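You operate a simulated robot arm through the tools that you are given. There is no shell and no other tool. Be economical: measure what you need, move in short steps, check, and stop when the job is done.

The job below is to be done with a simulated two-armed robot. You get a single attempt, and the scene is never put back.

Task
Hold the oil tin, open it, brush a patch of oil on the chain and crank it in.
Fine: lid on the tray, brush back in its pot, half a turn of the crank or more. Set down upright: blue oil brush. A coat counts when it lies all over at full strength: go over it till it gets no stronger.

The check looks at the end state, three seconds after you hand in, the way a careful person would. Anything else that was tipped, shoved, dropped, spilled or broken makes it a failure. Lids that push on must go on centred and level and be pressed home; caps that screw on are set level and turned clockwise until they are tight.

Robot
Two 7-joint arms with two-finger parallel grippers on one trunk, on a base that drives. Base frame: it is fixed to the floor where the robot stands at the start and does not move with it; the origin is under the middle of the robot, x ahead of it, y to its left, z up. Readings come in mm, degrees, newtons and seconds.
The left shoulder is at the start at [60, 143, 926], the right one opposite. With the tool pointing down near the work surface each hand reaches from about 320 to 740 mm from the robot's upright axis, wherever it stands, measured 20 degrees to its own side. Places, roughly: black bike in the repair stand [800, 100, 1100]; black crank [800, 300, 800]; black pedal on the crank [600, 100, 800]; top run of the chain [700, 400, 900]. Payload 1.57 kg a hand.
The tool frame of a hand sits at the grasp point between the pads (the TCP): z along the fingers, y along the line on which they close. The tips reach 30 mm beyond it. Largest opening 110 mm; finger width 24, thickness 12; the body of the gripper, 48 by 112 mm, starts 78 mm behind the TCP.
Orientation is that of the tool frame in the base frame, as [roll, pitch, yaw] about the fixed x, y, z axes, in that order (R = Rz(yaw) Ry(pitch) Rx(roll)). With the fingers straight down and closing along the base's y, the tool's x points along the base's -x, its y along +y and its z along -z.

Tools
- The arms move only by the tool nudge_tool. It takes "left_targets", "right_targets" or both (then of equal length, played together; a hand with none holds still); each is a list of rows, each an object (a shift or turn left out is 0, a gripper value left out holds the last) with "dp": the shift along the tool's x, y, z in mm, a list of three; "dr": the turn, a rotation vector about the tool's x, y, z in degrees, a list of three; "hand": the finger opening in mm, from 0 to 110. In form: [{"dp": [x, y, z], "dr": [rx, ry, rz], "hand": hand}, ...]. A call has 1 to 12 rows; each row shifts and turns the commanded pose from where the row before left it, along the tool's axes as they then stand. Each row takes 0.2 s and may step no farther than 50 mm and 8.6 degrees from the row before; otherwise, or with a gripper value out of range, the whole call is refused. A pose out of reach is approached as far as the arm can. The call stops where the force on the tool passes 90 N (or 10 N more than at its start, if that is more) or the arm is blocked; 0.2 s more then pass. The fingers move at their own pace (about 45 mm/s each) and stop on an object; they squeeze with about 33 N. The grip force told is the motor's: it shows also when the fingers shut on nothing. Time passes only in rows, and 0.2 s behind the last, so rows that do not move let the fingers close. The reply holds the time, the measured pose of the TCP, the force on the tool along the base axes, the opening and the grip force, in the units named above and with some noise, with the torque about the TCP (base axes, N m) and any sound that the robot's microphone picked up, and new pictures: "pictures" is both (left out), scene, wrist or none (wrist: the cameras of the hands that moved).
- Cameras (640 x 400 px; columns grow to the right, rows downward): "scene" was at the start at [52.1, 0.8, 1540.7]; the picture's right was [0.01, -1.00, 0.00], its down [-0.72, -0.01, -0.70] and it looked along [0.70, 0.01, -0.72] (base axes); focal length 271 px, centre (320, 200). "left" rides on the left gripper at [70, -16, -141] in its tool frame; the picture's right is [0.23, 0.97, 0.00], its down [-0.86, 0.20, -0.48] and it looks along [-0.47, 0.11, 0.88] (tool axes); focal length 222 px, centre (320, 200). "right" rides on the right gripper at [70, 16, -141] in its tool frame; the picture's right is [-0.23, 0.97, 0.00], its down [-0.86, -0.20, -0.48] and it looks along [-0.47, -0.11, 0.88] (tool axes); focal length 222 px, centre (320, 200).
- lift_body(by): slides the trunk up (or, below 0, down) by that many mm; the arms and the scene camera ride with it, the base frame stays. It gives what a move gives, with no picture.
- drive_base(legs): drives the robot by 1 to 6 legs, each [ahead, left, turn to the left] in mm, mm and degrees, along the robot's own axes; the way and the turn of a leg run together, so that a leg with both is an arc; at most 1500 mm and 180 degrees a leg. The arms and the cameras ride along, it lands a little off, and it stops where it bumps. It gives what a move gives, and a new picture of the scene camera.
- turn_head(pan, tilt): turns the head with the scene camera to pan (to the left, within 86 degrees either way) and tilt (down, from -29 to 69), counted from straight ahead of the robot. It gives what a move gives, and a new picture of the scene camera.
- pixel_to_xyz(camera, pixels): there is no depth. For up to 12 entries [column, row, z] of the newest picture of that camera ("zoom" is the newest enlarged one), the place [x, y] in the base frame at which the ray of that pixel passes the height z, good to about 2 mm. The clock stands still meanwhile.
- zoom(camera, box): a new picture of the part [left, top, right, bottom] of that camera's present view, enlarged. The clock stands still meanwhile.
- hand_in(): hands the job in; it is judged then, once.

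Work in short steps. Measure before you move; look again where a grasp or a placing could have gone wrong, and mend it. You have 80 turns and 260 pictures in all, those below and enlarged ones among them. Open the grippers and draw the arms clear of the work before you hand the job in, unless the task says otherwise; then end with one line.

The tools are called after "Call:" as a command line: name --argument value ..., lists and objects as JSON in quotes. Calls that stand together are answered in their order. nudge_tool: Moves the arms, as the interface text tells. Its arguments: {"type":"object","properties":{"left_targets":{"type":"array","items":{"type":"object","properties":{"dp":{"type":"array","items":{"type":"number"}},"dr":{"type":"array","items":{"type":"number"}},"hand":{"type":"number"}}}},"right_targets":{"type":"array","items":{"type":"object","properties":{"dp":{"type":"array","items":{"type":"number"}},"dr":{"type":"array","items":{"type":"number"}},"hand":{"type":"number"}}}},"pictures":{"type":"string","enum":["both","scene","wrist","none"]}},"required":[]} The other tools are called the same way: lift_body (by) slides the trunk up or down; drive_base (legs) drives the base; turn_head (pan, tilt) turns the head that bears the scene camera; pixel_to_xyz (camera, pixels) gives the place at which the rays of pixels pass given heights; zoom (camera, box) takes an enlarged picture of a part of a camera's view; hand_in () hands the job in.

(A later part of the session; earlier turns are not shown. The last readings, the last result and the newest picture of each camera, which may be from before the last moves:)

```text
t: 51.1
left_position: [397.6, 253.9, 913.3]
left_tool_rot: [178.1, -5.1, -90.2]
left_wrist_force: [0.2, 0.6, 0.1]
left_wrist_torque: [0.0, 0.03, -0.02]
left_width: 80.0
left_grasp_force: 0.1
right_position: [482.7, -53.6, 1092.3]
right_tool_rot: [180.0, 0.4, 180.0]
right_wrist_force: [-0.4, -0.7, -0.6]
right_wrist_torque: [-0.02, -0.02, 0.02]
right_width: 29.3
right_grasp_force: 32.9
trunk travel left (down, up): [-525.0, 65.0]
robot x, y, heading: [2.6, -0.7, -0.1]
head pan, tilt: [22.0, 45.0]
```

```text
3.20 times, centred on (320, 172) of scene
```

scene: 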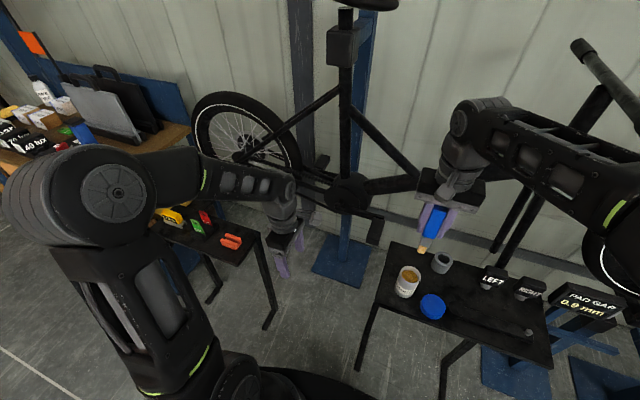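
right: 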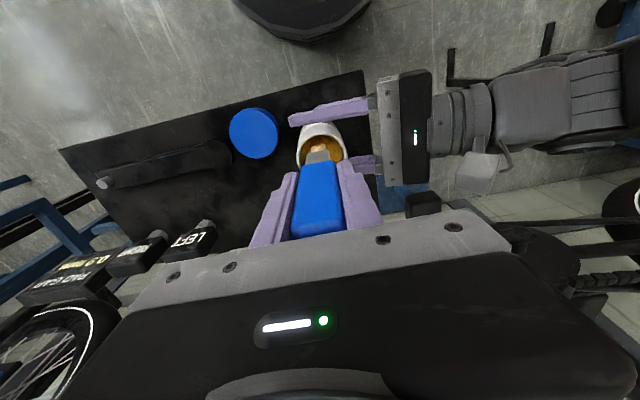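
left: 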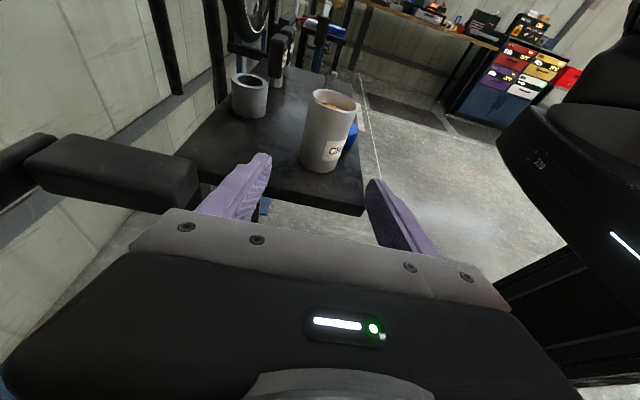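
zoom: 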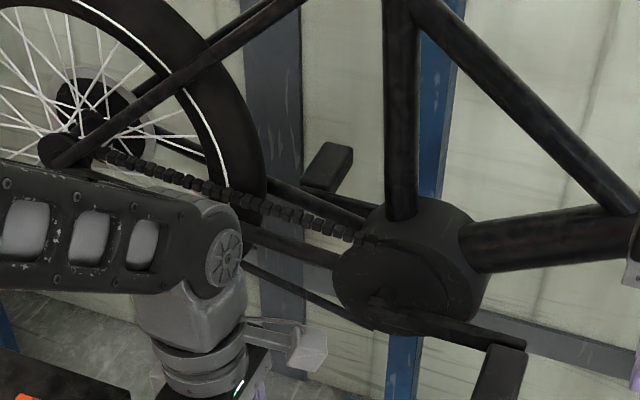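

I tuck the left hand in nearer the trunk and higher, so it clears the left tray, then drive left 250 mm.

Call:
nudge_tool --left_targets '[{"dp": [25, 5, -35], "hand": 60}, {"dp": [25, 5, -35]}, {"dp": [20, 5, -35]}, {"dp": [0, 0, -30]}, {}]' --pictures "none"

Call:
drive_base --legs '[[0, 250, 0]]'

Call:
zoom --camera "scene" --box '[220, 110, 476, 270]'

```text
t: 52.3
left_position: [387.7, 196.5, 1056.2]
left_tool_rot: [178.0, -5.1, -90.2]
left_wrist_force: [0.2, -0.6, -0.5]
left_wrist_torque: [0.0, 0.02, 0.0]
left_width: 60.2
left_grasp_force: 0.1
right_position: [483.8, -55.1, 1091.7]
right_tool_rot: [-179.9, 0.5, -180.0]
right_wrist_force: [0.1, 0.1, -0.1]
right_wrist_torque: [0.03, 0.01, 0.0]
right_width: 29.8
right_grasp_force: 32.8
trunk travel left (down, up): [-525.0, 65.0]
robot x, y, heading: [4.6, -1.9, 0.2]
head pan, tilt: [22.0, 45.0]
```

```text
t: 54.1
left_position: [387.8, 445.2, 1055.0]
left_tool_rot: [178.2, -5.1, -90.2]
left_wrist_force: [-0.3, 0.0, 0.4]
left_wrist_torque: [-0.03, 0.0, 0.02]
left_width: 60.0
left_grasp_force: 0.2
right_position: [484.0, 193.3, 1092.0]
right_tool_rot: [180.0, 0.4, -179.9]
right_wrist_force: [0.2, 1.2, -1.4]
right_wrist_torque: [-0.05, -0.01, -0.01]
right_width: 29.4
right_grasp_force: 32.6
trunk travel left (down, up): [-525.0, 65.0]
robot x, y, heading: [0.0, 246.2, -0.1]
head pan, tilt: [22.0, 45.0]
```

scene: 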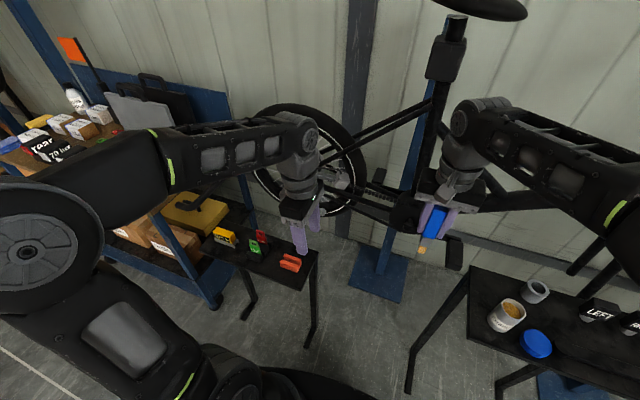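

```text
2.50 times, centred on (348, 190) of scene
```

zoom: 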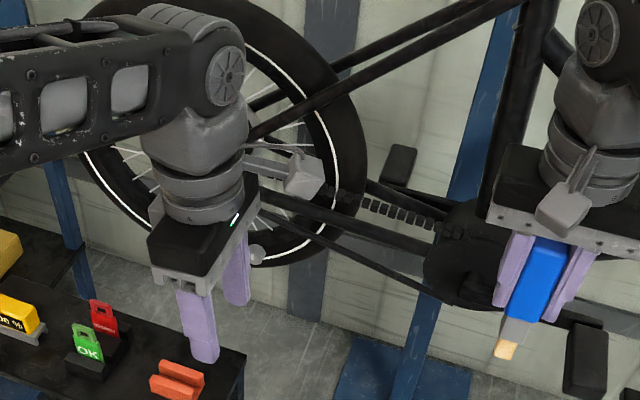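

I look with both wrist cameras to triangulate the chain from different heights.

Call:
zoom --camera "right" --box '[0, 0, 640, 400]'

Call:
zoom --camera "left" --box '[0, 0, 640, 400]'

```text
1.00 times, centred on (320, 200) of right (not enlarged: the box is as wide or as high as the picture)
```

zoom: 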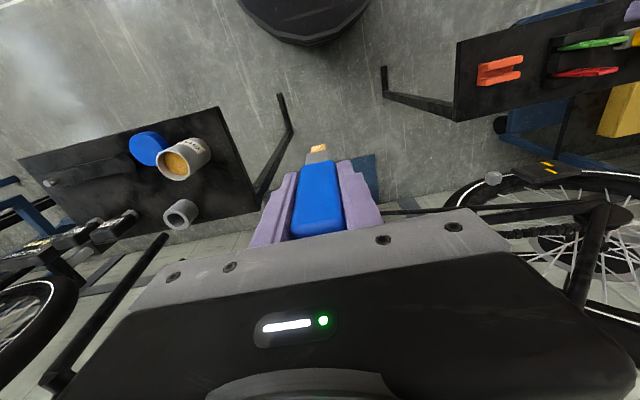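

```text
1.00 times, centred on (320, 200) of left (not enlarged: the box is as wide or as high as the picture)
```

zoom: 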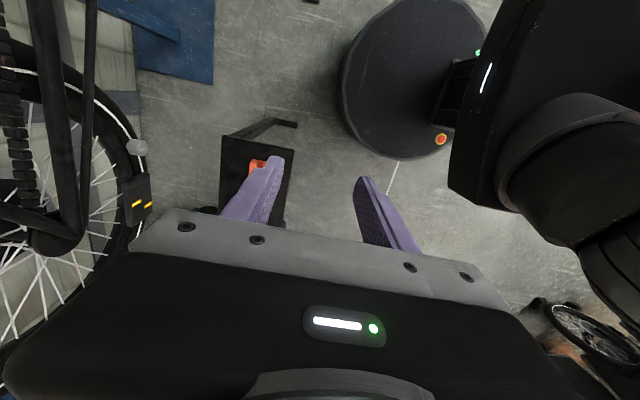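

The left camera shows the chain at (15,125) and the scene camera from (366,192) to (400,203). I query both at several heights.

Call:
pixel_to_xyz --camera "left" --pixels '[[15, 125, 860], [15, 125, 900], [15, 125, 940], [10, 85, 860], [10, 85, 900], [10, 85, 940]]'

Call:
pixel_to_xyz --camera "scene" --pixels '[[369, 193, 860], [369, 193, 900], [369, 193, 940], [397, 202, 860], [397, 202, 900], [397, 202, 940]]'

Call:
zoom --camera "left" --box '[0, 40, 160, 240]'

```text
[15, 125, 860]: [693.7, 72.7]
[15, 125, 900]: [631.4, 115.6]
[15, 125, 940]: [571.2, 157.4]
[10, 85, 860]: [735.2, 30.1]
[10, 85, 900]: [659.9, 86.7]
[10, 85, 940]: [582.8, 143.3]
```

```text
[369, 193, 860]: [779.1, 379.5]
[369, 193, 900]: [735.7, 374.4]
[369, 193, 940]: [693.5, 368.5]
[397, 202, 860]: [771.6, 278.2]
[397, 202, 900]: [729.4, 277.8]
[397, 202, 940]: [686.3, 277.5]
```

```text
2.00 times, centred on (80, 140) of left
```

zoom: 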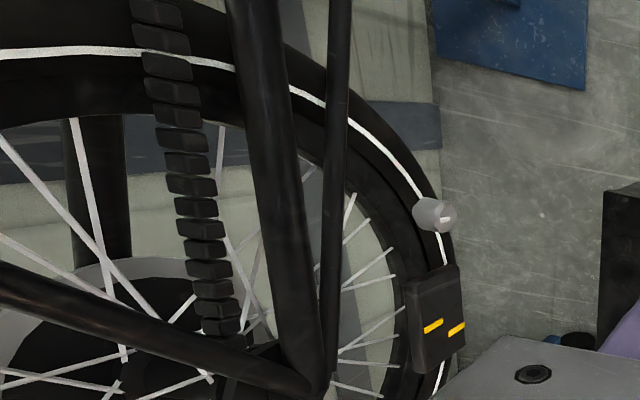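

The left rays belonged to an older picture, so I query the fresh enlarged one instead (chain at (170,90), (195,185), (215,290)).

Call:
pixel_to_xyz --camera "zoom" --pixels '[[172, 90, 860], [172, 90, 900], [172, 90, 940], [195, 185, 860], [195, 185, 900], [195, 185, 940], [215, 290, 900], [215, 290, 940]]'

```text
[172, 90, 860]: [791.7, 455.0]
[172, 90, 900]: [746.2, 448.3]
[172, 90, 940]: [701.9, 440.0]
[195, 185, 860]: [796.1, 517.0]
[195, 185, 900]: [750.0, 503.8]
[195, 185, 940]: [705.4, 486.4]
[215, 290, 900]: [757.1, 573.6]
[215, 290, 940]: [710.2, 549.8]
```

The rays are too parallel to fix the chain height. I raise the left hand 100 mm, then lower the trunk 200 mm for a low viewpoint of the chain (the brush tip stays in free air at z≈772).

Call:
nudge_tool --left_targets '[{"dp": [0, 0, -35]}, {"dp": [0, 0, -35]}, {"dp": [0, 0, -35]}, {}]' --pictures "none"

Call:
lift_body --by -200

Call:
turn_head --pan 10 --tilt 35

Call:
zoom --camera "scene" --box '[200, 130, 400, 255]'

```text
t: 55.1
left_position: [388.9, 449.8, 1101.4]
left_tool_rot: [178.2, -5.2, -90.2]
left_wrist_force: [-0.2, 0.1, 0.6]
left_wrist_torque: [0.0, 0.02, 0.0]
left_width: 60.2
left_grasp_force: 0.1
left hand out of reach, approached as far as the arm can: row 2, 3
right_position: [483.8, 192.4, 1091.4]
right_tool_rot: [-180.0, 0.4, -179.9]
right_wrist_force: [-0.4, -0.5, -0.8]
right_wrist_torque: [0.01, -0.06, 0.01]
right_width: 29.6
right_grasp_force: 32.6
trunk travel left (down, up): [-525.0, 65.0]
robot x, y, heading: [1.9, 246.0, -0.2]
head pan, tilt: [22.0, 45.0]
```

```text
t: 57.3
left_position: [388.4, 450.1, 901.9]
left_tool_rot: [178.2, -5.1, -90.2]
left_wrist_force: [0.1, -0.1, 1.0]
left_wrist_torque: [-0.02, -0.02, -0.02]
left_width: 60.0
left_grasp_force: 0.0
right_position: [482.0, 192.2, 892.3]
right_tool_rot: [180.0, 0.4, 180.0]
right_wrist_force: [0.0, 0.3, -0.7]
right_wrist_torque: [-0.02, 0.01, 0.0]
right_width: 29.5
right_grasp_force: 33.1
trunk travel left (down, up): [-325.0, 265.0]
robot x, y, heading: [1.8, 247.7, 0.2]
head pan, tilt: [22.0, 45.0]
```

```text
t: 58.0
left_position: [388.4, 448.9, 901.2]
left_tool_rot: [178.0, -5.1, -90.2]
left_wrist_force: [-0.4, 0.4, 0.0]
left_wrist_torque: [0.0, 0.0, 0.03]
left_width: 59.9
left_grasp_force: 0.0
right_position: [482.5, 192.4, 893.0]
right_tool_rot: [179.9, 0.4, 180.0]
right_wrist_force: [-1.8, -1.1, 0.2]
right_wrist_torque: [0.02, 0.02, 0.01]
right_width: 29.5
right_grasp_force: 32.6
trunk travel left (down, up): [-325.0, 265.0]
robot x, y, heading: [-0.1, 246.7, -0.0]
head pan, tilt: [10.0, 35.0]
```

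scene: 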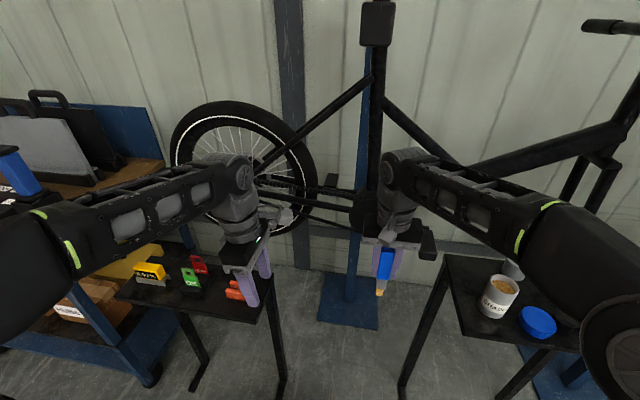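

```text
3.20 times, centred on (300, 192) of scene
```

zoom: 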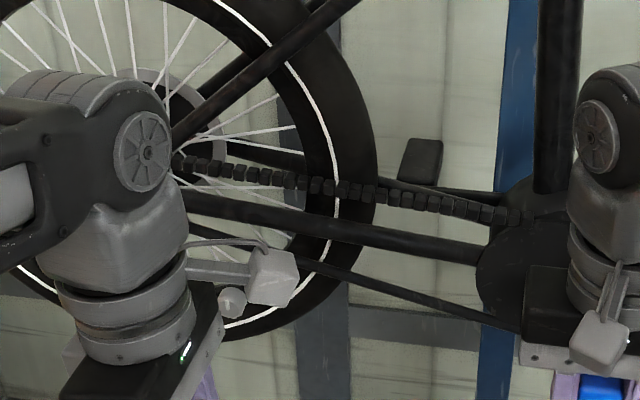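

The chain is clear now in the zoom from (180,160) to (505,214). I query points on it.

Call:
pixel_to_xyz --camera "zoom" --pixels '[[420, 200, 860], [420, 200, 880], [420, 200, 900], [420, 200, 920], [500, 214, 860], [500, 214, 880], [500, 214, 900], [270, 177, 860], [270, 177, 880], [270, 177, 900], [270, 177, 920]]'

```text
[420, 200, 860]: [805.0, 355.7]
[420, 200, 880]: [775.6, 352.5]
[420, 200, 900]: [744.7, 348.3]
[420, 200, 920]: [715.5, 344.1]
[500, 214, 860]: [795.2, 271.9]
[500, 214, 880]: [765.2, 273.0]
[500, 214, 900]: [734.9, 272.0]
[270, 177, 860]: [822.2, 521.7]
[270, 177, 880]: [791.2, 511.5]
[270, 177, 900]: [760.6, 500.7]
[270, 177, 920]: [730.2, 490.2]
```

Combining the views, the chain lies at x≈712 with z≈915 at y=272 and z≈921 at y=348. I raise the trunk again, then tilt the brush 34° forward.

Call:
lift_body --by 200

Call:
nudge_tool --right_targets '[{"dp": [0, 25, 0], "dr": [0, -8.5, 0]}, {"dp": [0, 25, 0], "dr": [0, -8.5, 0]}, {"dp": [0, 25, 0], "dr": [0, -8.5, 0]}, {"dp": [0, 25, 0], "dr": [0, -8.5, 0]}, {}]' --pictures "wrist"

Call:
turn_head --pan 5 --tilt 45

Call:
zoom --camera "scene" --box '[200, 110, 400, 235]'

```text
t: 60.2
left_position: [388.8, 449.4, 1101.9]
left_tool_rot: [178.1, -5.0, -90.2]
left_wrist_force: [-0.6, -0.4, -0.2]
left_wrist_torque: [0.0, -0.02, 0.0]
left_width: 59.8
left_grasp_force: 0.1
right_position: [483.2, 192.8, 1092.8]
right_tool_rot: [-180.0, 0.3, -179.9]
right_wrist_force: [0.2, -0.7, -0.6]
right_wrist_torque: [0.0, 0.0, 0.0]
right_width: 29.4
right_grasp_force: 33.0
trunk travel left (down, up): [-525.0, 65.0]
robot x, y, heading: [2.6, 244.3, 0.1]
head pan, tilt: [10.0, 35.0]
```

```text
t: 61.4
left_position: [390.3, 449.0, 1101.8]
left_tool_rot: [178.2, -5.2, -90.1]
left_wrist_force: [0.4, -0.5, 0.8]
left_wrist_torque: [0.03, -0.01, -0.02]
left_width: 60.0
left_grasp_force: 0.0
right_position: [484.0, 293.0, 1091.4]
right_tool_rot: [179.9, 34.4, 180.0]
right_wrist_force: [0.4, 0.1, -0.5]
right_wrist_torque: [0.01, -0.02, 0.05]
right_width: 29.6
right_grasp_force: 33.4
trunk travel left (down, up): [-525.0, 65.0]
robot x, y, heading: [2.4, 246.3, 0.0]
head pan, tilt: [10.0, 35.0]
```

right: 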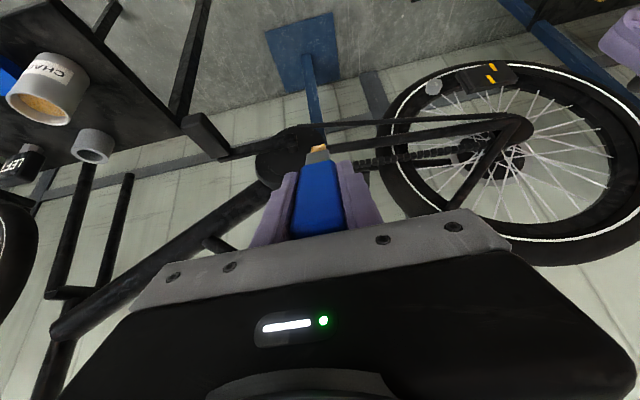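

```text
t: 62.1
left_position: [389.0, 450.0, 1102.1]
left_tool_rot: [178.1, -5.1, -90.2]
left_wrist_force: [0.6, 0.1, 0.2]
left_wrist_torque: [0.01, -0.03, 0.04]
left_width: 60.6
left_grasp_force: 0.0
right_position: [483.4, 292.3, 1091.5]
right_tool_rot: [-179.9, 34.4, 179.9]
right_wrist_force: [0.3, 0.7, -1.2]
right_wrist_torque: [-0.02, 0.01, 0.01]
right_width: 29.6
right_grasp_force: 33.2
trunk travel left (down, up): [-525.0, 65.0]
robot x, y, heading: [-0.4, 248.7, -0.1]
head pan, tilt: [5.0, 45.0]
```

scene: 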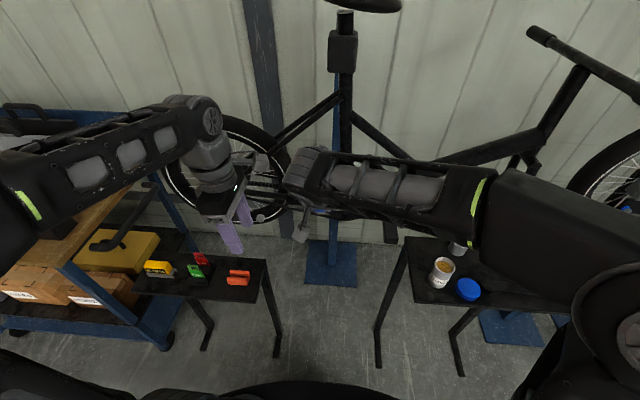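

```text
3.20 times, centred on (300, 172) of scene
```

zoom: 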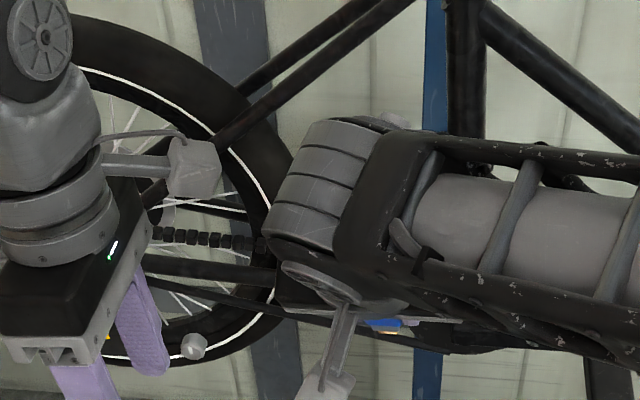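

The right wrist camera now shows the chain near (360–450,160). I cross-check the chain position with this view.

Call:
zoom --camera "right" --box '[240, 80, 520, 255]'

Call:
pixel_to_xyz --camera "zoom" --pixels '[[300, 183, 900], [300, 183, 920], [300, 183, 940], [430, 172, 900], [430, 172, 920], [430, 172, 940]]'

```text
2.29 times, centred on (380, 168) of right
```

zoom: 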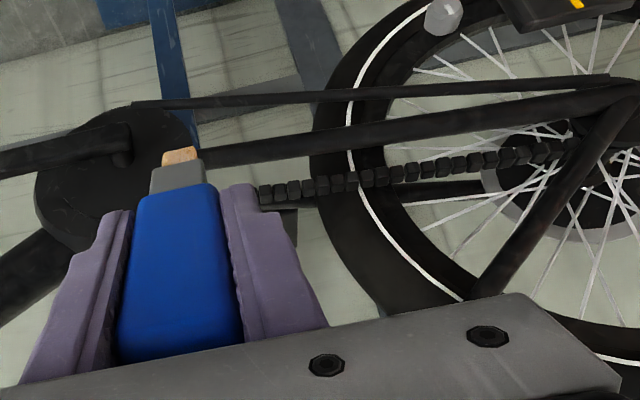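

```text
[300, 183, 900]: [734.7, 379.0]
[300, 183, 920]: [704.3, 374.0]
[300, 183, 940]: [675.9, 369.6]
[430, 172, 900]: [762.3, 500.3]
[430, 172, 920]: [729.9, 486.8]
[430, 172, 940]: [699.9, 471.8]
```

The estimate is consistent (x≈712, z≈919). I approach to about 25 mm short of the chain at y≈310 and look.

Call:
nudge_tool --right_targets '[{"dp": [-22.6, 4.3, 31.6]}, {"dp": [-22.6, 4.3, 31.6]}, {"dp": [-22.6, 4.3, 31.6]}, {"dp": [-22.6, 4.3, 31.6]}, {}]' --pictures "wrist"

Call:
zoom --camera "right" --box '[240, 80, 480, 230]'

```text
t: 63.3
left_position: [389.1, 449.9, 1101.7]
left_tool_rot: [178.1, -5.0, -90.3]
left_wrist_force: [0.0, 0.5, -0.3]
left_wrist_torque: [0.01, -0.05, -0.02]
left_width: 59.9
left_grasp_force: 0.0
right_position: [626.9, 307.6, 1039.0]
right_tool_rot: [-179.9, 34.3, 180.0]
right_wrist_force: [-0.1, -0.4, -0.4]
right_wrist_torque: [-0.02, 0.05, 0.0]
right_width: 29.5
right_grasp_force: 33.4
trunk travel left (down, up): [-525.0, 65.0]
robot x, y, heading: [-0.8, 247.8, -0.0]
head pan, tilt: [5.0, 45.0]
```

right: 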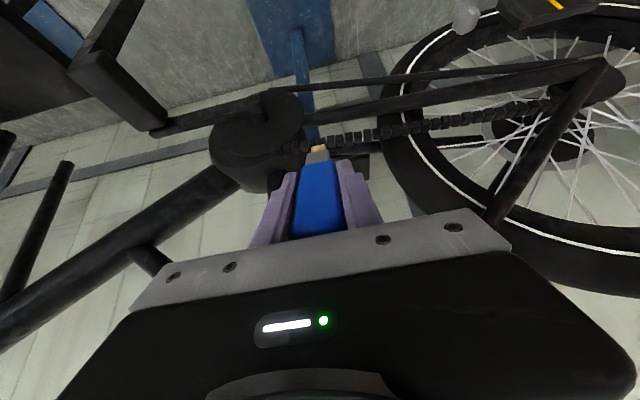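

```text
2.67 times, centred on (360, 155) of right
```

zoom: 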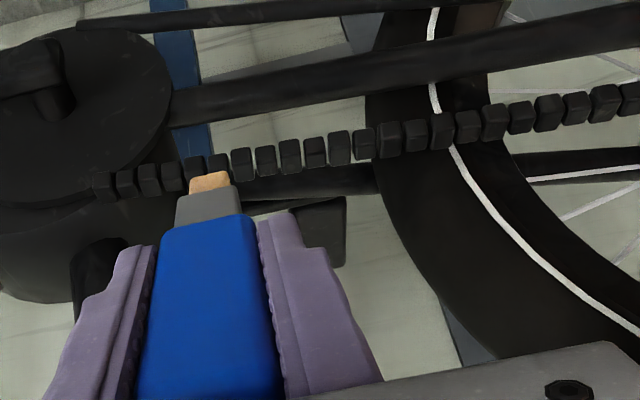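

The tip is over the chain and lined up with it. I advance along the tool axis in small steps, watching the force.

Call:
nudge_tool --right_targets '[{"dp": [0, 0, 10]}, {"dp": [0, 0, 6]}, {"dp": [0, 0, 3]}, {}]' --pictures "none"

Call:
zoom --camera "right" --box '[260, 90, 420, 190]'

```text
t: 64.3
left_position: [388.4, 450.5, 1102.8]
left_tool_rot: [178.1, -5.1, -90.2]
left_wrist_force: [-0.4, 0.1, -0.1]
left_wrist_torque: [0.0, -0.01, -0.01]
left_width: 60.0
left_grasp_force: 0.0
right_position: [639.6, 309.0, 1023.6]
right_tool_rot: [179.9, 34.4, -179.9]
right_wrist_force: [-0.3, -0.5, -1.6]
right_wrist_torque: [0.0, 0.02, 0.0]
right_width: 29.4
right_grasp_force: 33.1
trunk travel left (down, up): [-525.0, 65.0]
robot x, y, heading: [-1.2, 247.3, 0.0]
head pan, tilt: [5.0, 45.0]
```

```text
4.00 times, centred on (340, 140) of right
```

zoom: 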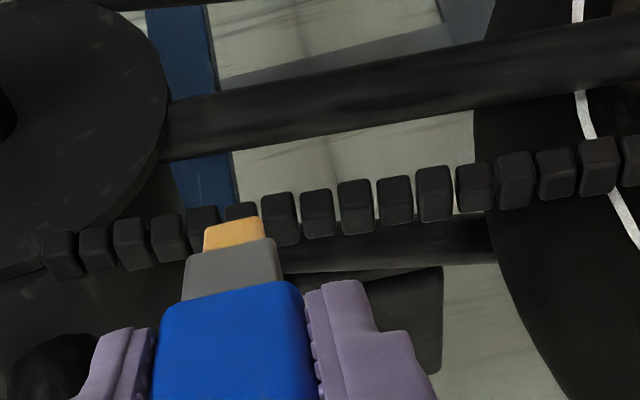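

No contact yet. I advance a few more millimetres.

Call:
nudge_tool --right_targets '[{"dp": [0, 0, 3]}, {"dp": [0, 0, 3]}, {}]' --pictures "none"

Call:
zoom --camera "right" --box '[260, 90, 420, 190]'

```text
t: 65.1
left_position: [389.4, 449.6, 1103.0]
left_tool_rot: [178.1, -5.1, -90.2]
left_wrist_force: [-0.8, -0.8, -0.6]
left_wrist_torque: [0.03, 0.05, 0.03]
left_width: 60.0
left_grasp_force: 0.0
right_position: [642.5, 309.0, 1018.9]
right_tool_rot: [179.9, 34.3, 179.8]
right_wrist_force: [0.5, 0.8, -0.3]
right_wrist_torque: [-0.02, -0.01, 0.02]
right_width: 29.6
right_grasp_force: 33.2
trunk travel left (down, up): [-525.0, 65.0]
robot x, y, heading: [-0.6, 248.9, 0.3]
head pan, tilt: [5.0, 45.0]
```

```text
4.00 times, centred on (340, 140) of right
```

zoom: 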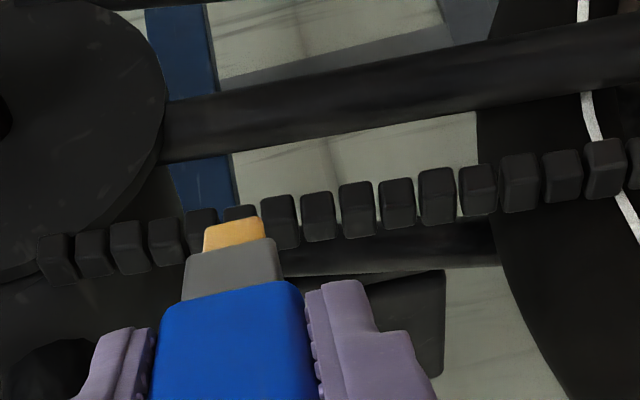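

Call:
nudge_tool --right_targets '[{"dp": [0, 0, 3]}, {"dp": [0, 0, 3]}, {}]' --pictures "none"

Call:
zoom --camera "right" --box '[260, 90, 420, 190]'

```text
t: 65.9
left_position: [388.8, 450.0, 1101.9]
left_tool_rot: [178.2, -5.1, -90.3]
left_wrist_force: [0.4, -0.1, 0.0]
left_wrist_torque: [-0.03, -0.01, -0.02]
left_width: 59.9
left_grasp_force: 0.0
right_position: [647.4, 307.8, 1015.3]
right_tool_rot: [179.9, 34.5, -180.0]
right_wrist_force: [0.6, 0.1, -0.3]
right_wrist_torque: [0.0, 0.03, -0.02]
right_width: 29.4
right_grasp_force: 33.4
trunk travel left (down, up): [-525.0, 65.0]
robot x, y, heading: [2.8, 248.6, 0.1]
head pan, tilt: [5.0, 45.0]
```

```text
4.00 times, centred on (340, 140) of right
```

zoom: 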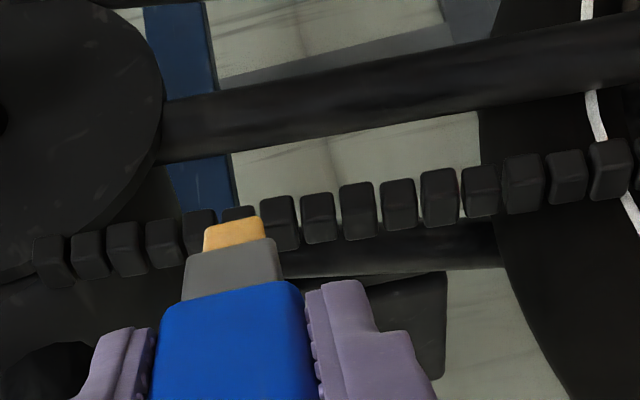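

Force is still nil, though geometry puts the tip at the chain. I make a short test stroke along +y to see whether oil appears.

Call:
nudge_tool --right_targets '[{"dp": [0, 10, 1]}, {"dp": [0, 10, 1]}, {"dp": [0, 10, 1]}, {"dp": [0, 10, 1]}, {}]' --pictures "none"

Call:
zoom --camera "right" --box '[260, 90, 420, 190]'

```text
t: 67.1
left_position: [388.8, 450.2, 1101.4]
left_tool_rot: [178.1, -5.0, -90.1]
left_wrist_force: [0.0, -0.2, -0.3]
left_wrist_torque: [0.01, 0.01, -0.02]
left_width: 60.0
left_grasp_force: 0.0
right_position: [647.1, 349.6, 1011.7]
right_tool_rot: [-180.0, 34.3, 180.0]
right_wrist_force: [-0.1, -0.8, 0.0]
right_wrist_torque: [0.01, 0.0, -0.02]
right_width: 29.5
right_grasp_force: 33.0
trunk travel left (down, up): [-525.0, 65.0]
robot x, y, heading: [-1.0, 247.7, -0.1]
head pan, tilt: [5.0, 45.0]
```

```text
4.00 times, centred on (340, 140) of right
```

zoom: 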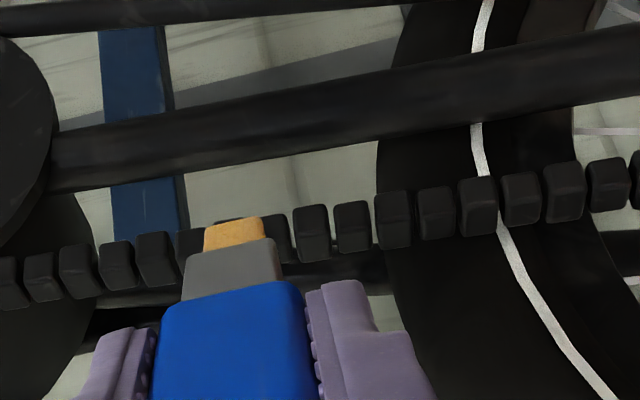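

The tip still fully occludes the chain, so the chain lies a bit farther and slightly toward +x. I shift 3 mm that way and advance 6 mm, watching for force.

Call:
nudge_tool --right_targets '[{"dp": [-3, 0, 0]}, {"dp": [0, 0, 3]}, {"dp": [0, 0, 3]}, {}]' --pictures "none"

Call:
zoom --camera "right" --box '[280, 110, 376, 170]'

```text
t: 68.1
left_position: [389.1, 449.2, 1101.7]
left_tool_rot: [178.1, -5.1, -90.2]
left_wrist_force: [0.7, -0.3, -1.0]
left_wrist_torque: [-0.01, -0.02, 0.01]
left_width: 59.8
left_grasp_force: 0.1
right_position: [654.2, 351.2, 1006.9]
right_tool_rot: [180.0, 34.4, -180.0]
right_wrist_force: [-0.5, 0.5, -0.6]
right_wrist_torque: [-0.01, 0.01, -0.02]
right_width: 29.4
right_grasp_force: 32.8
trunk travel left (down, up): [-525.0, 65.0]
robot x, y, heading: [2.2, 246.6, 0.2]
head pan, tilt: [5.0, 45.0]
```

```text
6.67 times, centred on (328, 140) of right
```

zoom: 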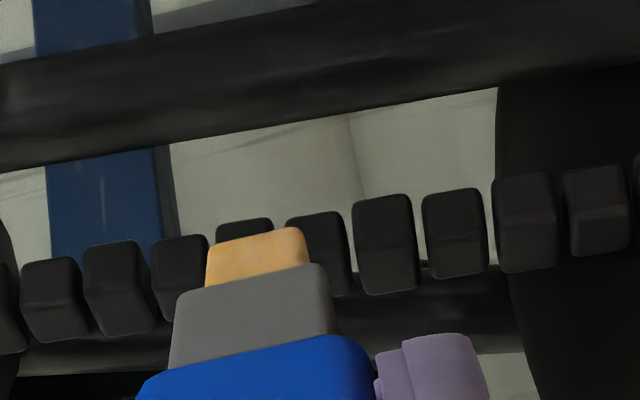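

Call:
nudge_tool --right_targets '[{"dp": [0, 0, 3]}, {"dp": [0, 0, 3]}, {}]' --pictures "none"

Call:
zoom --camera "right" --box '[280, 110, 376, 170]'

```text
t: 68.9
left_position: [390.0, 450.0, 1102.8]
left_tool_rot: [178.2, -5.2, -90.2]
left_wrist_force: [-0.1, -1.0, 0.0]
left_wrist_torque: [0.02, 0.02, -0.02]
left_width: 60.1
left_grasp_force: 0.1
right_position: [659.8, 350.0, 1001.8]
right_tool_rot: [179.9, 34.4, 179.8]
right_wrist_force: [0.0, 0.1, 0.6]
right_wrist_torque: [0.02, 0.0, -0.02]
right_width: 29.8
right_grasp_force: 32.6
trunk travel left (down, up): [-525.0, 65.0]
robot x, y, heading: [-2.9, 247.3, 0.1]
head pan, tilt: [5.0, 45.0]
```

```text
6.67 times, centred on (328, 140) of right
```

zoom: 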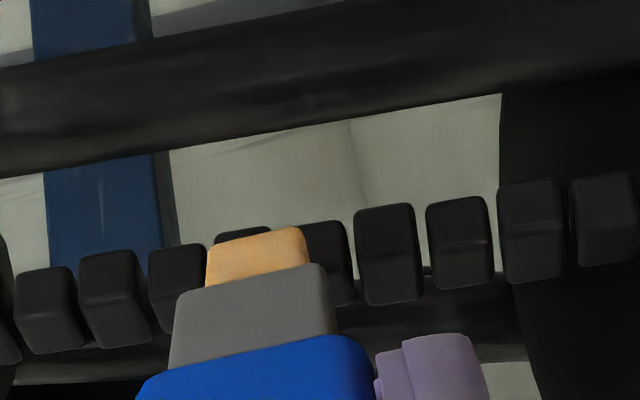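

The chain is still beyond the tip. I shift 5 mm toward it and keep advancing along the sight line.

Call:
nudge_tool --right_targets '[{"dp": [-5, 0, 0]}, {"dp": [-0.9, 0, 3]}, {"dp": [-0.9, 0, 3]}, {}]' --pictures "none"

Call:
zoom --camera "right" --box '[280, 110, 376, 170]'

```text
t: 69.9
left_position: [390.1, 449.1, 1102.4]
left_tool_rot: [178.2, -5.0, -90.2]
left_wrist_force: [-0.3, 0.9, -0.1]
left_wrist_torque: [0.03, -0.01, -0.02]
left_width: 60.0
left_grasp_force: 0.1
right_position: [666.4, 348.2, 1003.4]
right_tool_rot: [180.0, 34.4, 179.8]
right_wrist_force: [-0.4, -0.8, -0.5]
right_wrist_torque: [-0.02, 0.03, 0.0]
right_width: 29.6
right_grasp_force: 32.8
trunk travel left (down, up): [-525.0, 65.0]
robot x, y, heading: [1.7, 246.3, 0.0]
head pan, tilt: [5.0, 45.0]
```

```text
6.67 times, centred on (328, 140) of right
```

zoom: 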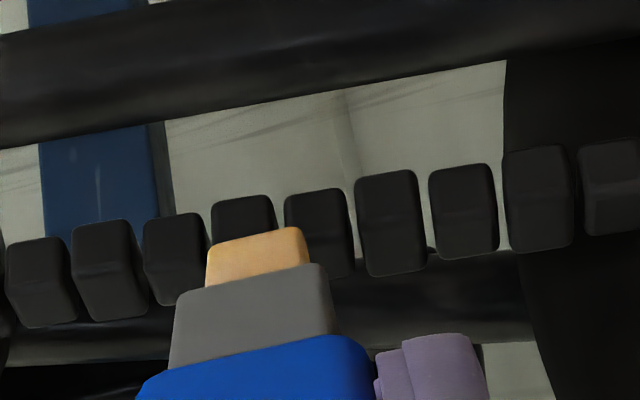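

The tip is now centred on the chain line. I continue along the sight line.

Call:
nudge_tool --right_targets '[{"dp": [-0.9, 0, 3]}, {"dp": [-0.9, 0, 3]}, {}]' --pictures "none"

Call:
nudge_tool --right_targets '[{"dp": [-0.9, 0, 3]}, {"dp": [-0.9, 0, 2]}, {}]' --pictures "none"

Call:
zoom --camera "right" --box '[280, 110, 376, 170]'

```text
t: 70.7
left_position: [389.5, 449.7, 1103.6]
left_tool_rot: [178.1, -5.2, -90.2]
left_wrist_force: [0.1, 0.2, -0.7]
left_wrist_torque: [-0.06, 0.02, -0.02]
left_width: 59.9
left_grasp_force: 0.1
right_position: [671.9, 348.2, 996.5]
right_tool_rot: [-180.0, 34.4, 180.0]
right_wrist_force: [0.3, -0.8, -1.1]
right_wrist_torque: [0.02, 0.0, 0.03]
right_width: 29.5
right_grasp_force: 33.2
trunk travel left (down, up): [-525.0, 65.0]
robot x, y, heading: [1.0, 245.8, 0.1]
head pan, tilt: [5.0, 45.0]
```

```text
t: 71.5
left_position: [386.4, 449.5, 1102.3]
left_tool_rot: [178.2, -5.1, -90.2]
left_wrist_force: [0.5, -0.4, 0.3]
left_wrist_torque: [0.01, -0.01, -0.05]
left_width: 60.0
left_grasp_force: 0.1
right_position: [673.8, 349.2, 996.9]
right_tool_rot: [179.8, 34.5, 179.8]
right_wrist_force: [-11.2, -2.1, 12.1]
right_wrist_torque: [-0.14, 0.32, -0.03]
right_width: 29.2
right_grasp_force: 33.5
trunk travel left (down, up): [-525.0, 65.0]
robot x, y, heading: [-0.0, 246.0, 0.0]
head pan, tilt: [5.0, 45.0]
```

```text
6.67 times, centred on (328, 140) of right
```

zoom: 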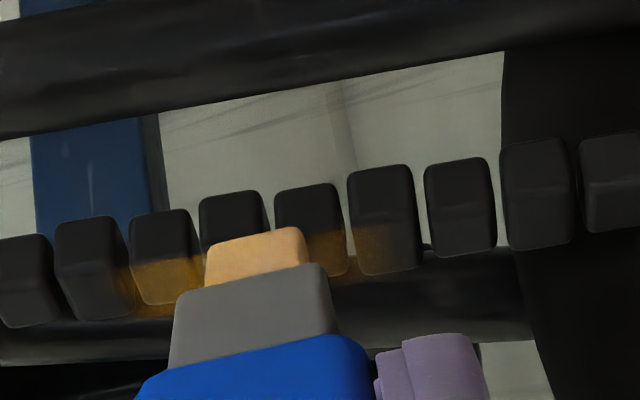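

Contact (12 N), and gold oil appears on the links. I stroke along the chain: −y 40 mm, then back +y 70 mm, following its slight slope.

Call:
nudge_tool --right_targets '[{"dp": [0.45, -10, 0.66]}, {"dp": [0.45, -10, 0.66]}, {"dp": [0.45, -10, 0.66]}, {"dp": [0.45, -10, 0.66]}, {"dp": [-0.45, 10, -0.66]}, {"dp": [-0.45, 10, -0.66]}, {"dp": [-0.45, 10, -0.66]}, {"dp": [-0.45, 10, -0.66]}, {"dp": [-0.45, 10, -0.66]}, {"dp": [-0.45, 10, -0.66]}, {"dp": [-0.45, 10, -0.66]}, {}]' --pictures "none"

Call:
zoom --camera "right" --box '[240, 90, 400, 190]'

```text
t: 74.1
left_position: [387.4, 449.6, 1102.6]
left_tool_rot: [178.1, -5.1, -90.2]
left_wrist_force: [0.4, -0.3, 0.2]
left_wrist_torque: [0.01, 0.01, -0.02]
left_width: 60.2
left_grasp_force: 0.0
right_position: [674.8, 379.2, 997.8]
right_tool_rot: [180.0, 34.5, 179.9]
right_wrist_force: [-9.7, -5.0, 13.4]
right_wrist_torque: [-0.32, 0.12, -0.2]
right_width: 29.4
right_grasp_force: 33.2
trunk travel left (down, up): [-525.0, 65.0]
robot x, y, heading: [-2.4, 242.9, 0.1]
head pan, tilt: [5.0, 45.0]
```

```text
4.00 times, centred on (320, 140) of right
```

zoom: 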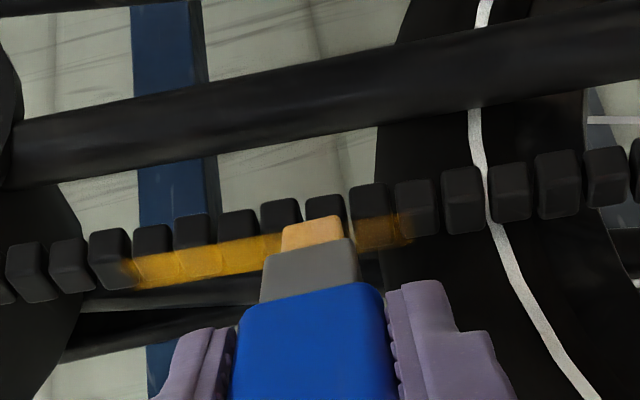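

A gold band forms on the chain's upper face where I brush. I extend the stroke +80 mm and come back to see how far the patch reaches.

Call:
nudge_tool --right_targets '[{"dp": [-0.6, 14, -0.9]}, {"dp": [-0.6, 14, -0.9]}, {"dp": [-0.6, 14, -0.9]}, {"dp": [-0.6, 14, -0.9]}, {"dp": [-0.6, 14, -0.9]}, {"dp": [-0.6, 14, -0.9]}, {"dp": [0.6, -14, 0.9]}, {"dp": [0.6, -14, 0.9]}, {"dp": [0.6, -14, 0.9]}, {}]' --pictures "none"

Call:
zoom --camera "right" --box '[200, 70, 440, 220]'

```text
t: 76.3
left_position: [388.7, 449.3, 1102.0]
left_tool_rot: [178.1, -5.0, -90.2]
left_wrist_force: [0.2, 1.0, 0.1]
left_wrist_torque: [-0.01, 0.02, -0.01]
left_width: 59.9
left_grasp_force: 0.0
right_position: [674.2, 423.7, 1000.5]
right_tool_rot: [179.9, 34.5, -179.9]
right_wrist_force: [-4.8, 4.3, 9.0]
right_wrist_torque: [0.33, 0.01, 0.24]
right_width: 29.6
right_grasp_force: 32.8
trunk travel left (down, up): [-525.0, 65.0]
robot x, y, heading: [1.4, 250.5, 0.0]
head pan, tilt: [5.0, 45.0]
```

```text
2.67 times, centred on (320, 145) of right
```

zoom: 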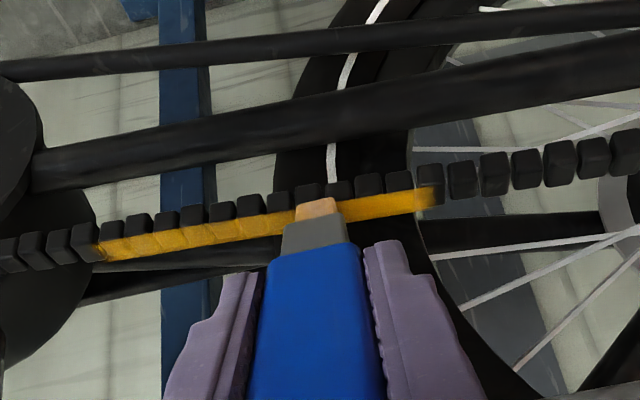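

The band runs to where I turned (fuzzy right end at col 435). I extend farther +y to find the patch's end.

Call:
nudge_tool --right_targets '[{"dp": [-0.6, 14, -0.9]}, {"dp": [-0.6, 14, -0.9]}, {"dp": [-0.6, 14, -0.9]}, {"dp": [-0.6, 14, -0.9]}, {"dp": [-0.6, 14, -0.9]}, {"dp": [-0.6, 14, -0.9]}, {"dp": [0.6, -14, 0.9]}, {"dp": [0.6, -14, 0.9]}, {"dp": [0.6, -14, 0.9]}, {"dp": [0.6, -14, 0.9]}, {}]' --pictures "none"

Call:
zoom --camera "right" --box '[200, 70, 440, 220]'

```text
t: 77.8
left_position: [383.0, 453.8, 1100.9]
left_tool_rot: [177.0, -4.7, -89.6]
left_wrist_force: [-6.8, 3.8, 3.1]
left_wrist_torque: [-0.46, -0.76, 0.17]
left_width: 60.1
left_grasp_force: 0.1
right_position: [670.7, 467.1, 1003.0]
right_tool_rot: [179.8, 34.5, 179.1]
right_wrist_force: [-8.6, -1.5, 6.6]
right_wrist_torque: [-0.06, 0.27, 0.01]
right_width: 29.5
right_grasp_force: 33.4
right hand out of reach, approached as far as the arm can: row 4, 5, 6
trunk travel left (down, up): [-525.0, 65.0]
robot x, y, heading: [-5.6, 245.5, -0.1]
head pan, tilt: [5.0, 45.0]
stopped in row 7 (left hand): the force on the tool passed its limit at 96 N (the readings are from after the stop); the commanded pose is now the measured one
```

```text
2.67 times, centred on (320, 145) of right
```

zoom: 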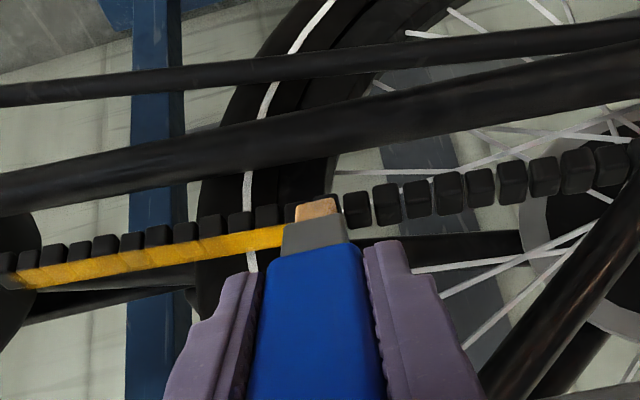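

The right forearm touched the left hand, so +y is as far as I can go here. I brush back in −y across the whole band toward y≈300.

Call:
nudge_tool --right_targets '[{"dp": [0.6, -14, 0.9]}, {"dp": [0.6, -14, 0.9]}, {"dp": [0.6, -14, 0.9]}, {"dp": [0.6, -14, 0.9]}, {"dp": [0.6, -14, 0.9]}, {"dp": [0.6, -14, 0.9]}, {"dp": [0.6, -14, 0.9]}, {"dp": [0.6, -14, 0.9]}, {"dp": [0.6, -14, 0.9]}, {"dp": [0.6, -14, 0.9]}, {"dp": [0.6, -14, 0.9]}, {"dp": [0.6, -14, 0.9]}]' --pictures "none"

Call:
zoom --camera "right" --box '[260, 70, 500, 220]'

```text
t: 80.4
left_position: [384.6, 454.4, 1100.4]
left_tool_rot: [177.0, -4.6, -89.7]
left_wrist_force: [0.2, 0.5, 0.6]
left_wrist_torque: [0.0, 0.01, -0.02]
left_width: 60.0
left_grasp_force: 0.1
right_position: [669.4, 300.5, 987.5]
right_tool_rot: [-179.9, 34.3, 179.1]
right_wrist_force: [-4.0, 1.0, 6.4]
right_wrist_torque: [0.09, -0.05, 0.04]
right_width: 29.4
right_grasp_force: 33.3
trunk travel left (down, up): [-525.0, 65.0]
robot x, y, heading: [0.1, 244.8, 0.2]
head pan, tilt: [5.0, 45.0]
```

```text
2.67 times, centred on (380, 145) of right
```

zoom: 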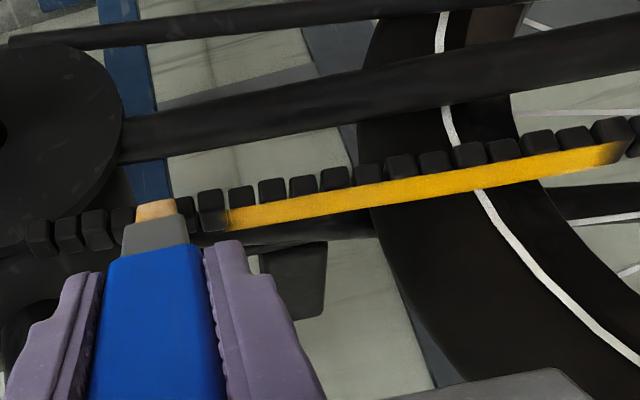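

The brush passed unpainted links left of col 228, so the patch really begins there. I zoom both ends for strength.

Call:
zoom --camera "right" --box '[325, 120, 405, 170]'

Call:
zoom --camera "right" --box '[440, 95, 520, 145]'

```text
8.00 times, centred on (365, 145) of right
```

zoom: 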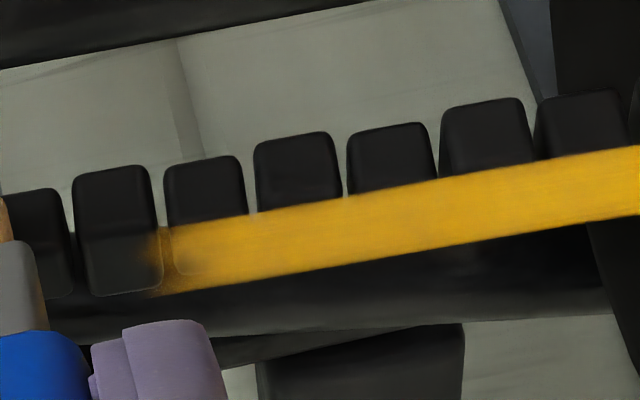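

```text
8.00 times, centred on (480, 120) of right
```

zoom: 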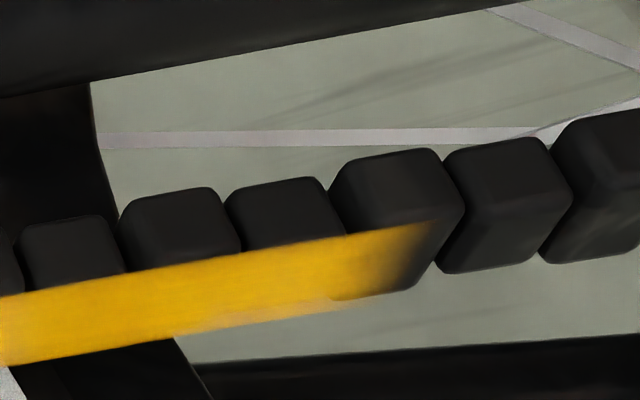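

Both ends still fade a little, especially the right one. I back the brush off 25 mm, then drive left 90 mm for reach toward +y.

Call:
nudge_tool --right_targets '[{"dp": [3, 0, -12]}, {"dp": [3, 0, -15]}, {}]' --pictures "none"

Call:
drive_base --legs '[[0, 90, 0]]'

Call:
zoom --camera "right" --box '[260, 70, 500, 220]'

```text
t: 81.2
left_position: [383.9, 455.4, 1099.4]
left_tool_rot: [176.9, -4.6, -89.8]
left_wrist_force: [-0.1, -0.9, 0.1]
left_wrist_torque: [-0.01, 0.01, 0.02]
left_width: 59.9
left_grasp_force: 0.0
right_position: [648.8, 299.1, 1007.5]
right_tool_rot: [179.8, 34.4, 178.9]
right_wrist_force: [0.5, -0.5, 0.0]
right_wrist_torque: [0.02, 0.02, 0.0]
right_width: 29.5
right_grasp_force: 33.3
trunk travel left (down, up): [-525.0, 65.0]
robot x, y, heading: [-1.9, 248.8, -0.2]
head pan, tilt: [5.0, 45.0]
```

```text
t: 82.3
left_position: [385.3, 544.1, 1100.1]
left_tool_rot: [176.9, -4.7, -89.8]
left_wrist_force: [0.3, 1.3, 1.0]
left_wrist_torque: [-0.04, -0.02, 0.01]
left_width: 60.1
left_grasp_force: 0.0
right_position: [649.8, 387.4, 1006.7]
right_tool_rot: [180.0, 34.5, 179.0]
right_wrist_force: [-0.1, 0.4, 0.2]
right_wrist_torque: [-0.03, -0.01, 0.01]
right_width: 29.4
right_grasp_force: 33.1
trunk travel left (down, up): [-525.0, 65.0]
robot x, y, heading: [-2.8, 336.1, 0.1]
head pan, tilt: [5.0, 45.0]
```

scene: 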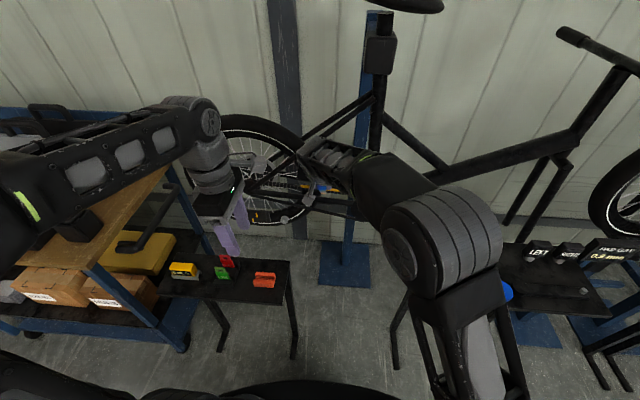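

```text
2.67 times, centred on (380, 145) of right
```

zoom: 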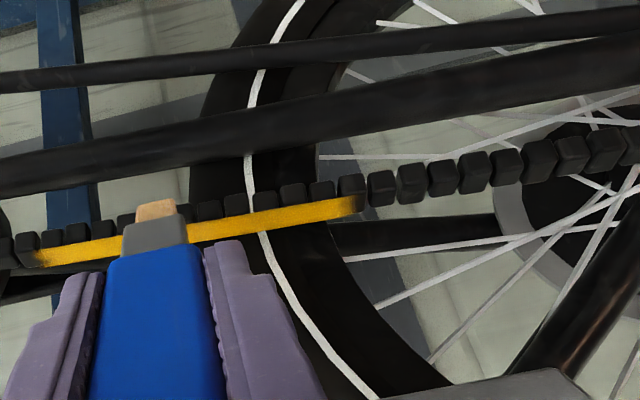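

The band spans roughly y=329–475. I re-approach at y≈445 for extra passes over the right end.

Call:
nudge_tool --right_targets '[{"dp": [0, 29, 0]}, {"dp": [0, 29, 0]}, {"dp": [-8, 0, 8]}, {"dp": [-8, 0, 8]}, {"dp": [0, 0, 2]}, {}]' --pictures "none"

Call:
zoom --camera "right" --box '[260, 90, 420, 190]'

```text
t: 83.7
left_position: [381.8, 542.0, 1100.4]
left_tool_rot: [177.1, -4.7, -89.8]
left_wrist_force: [0.8, -0.1, -0.2]
left_wrist_torque: [-0.02, 0.01, 0.01]
left_width: 60.0
left_grasp_force: 0.0
right_position: [673.0, 444.6, 1002.5]
right_tool_rot: [179.7, 34.5, 178.9]
right_wrist_force: [-7.2, 0.2, 10.2]
right_wrist_torque: [0.15, 0.11, 0.11]
right_width: 29.3
right_grasp_force: 32.7
trunk travel left (down, up): [-525.0, 65.0]
robot x, y, heading: [5.0, 334.3, 0.1]
head pan, tilt: [5.0, 45.0]
```

```text
4.00 times, centred on (340, 140) of right
```

zoom: 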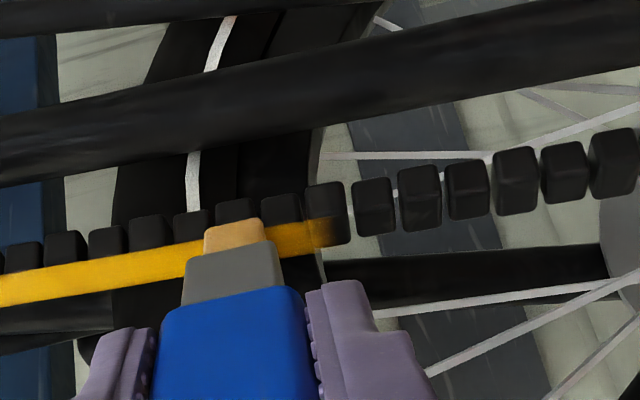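

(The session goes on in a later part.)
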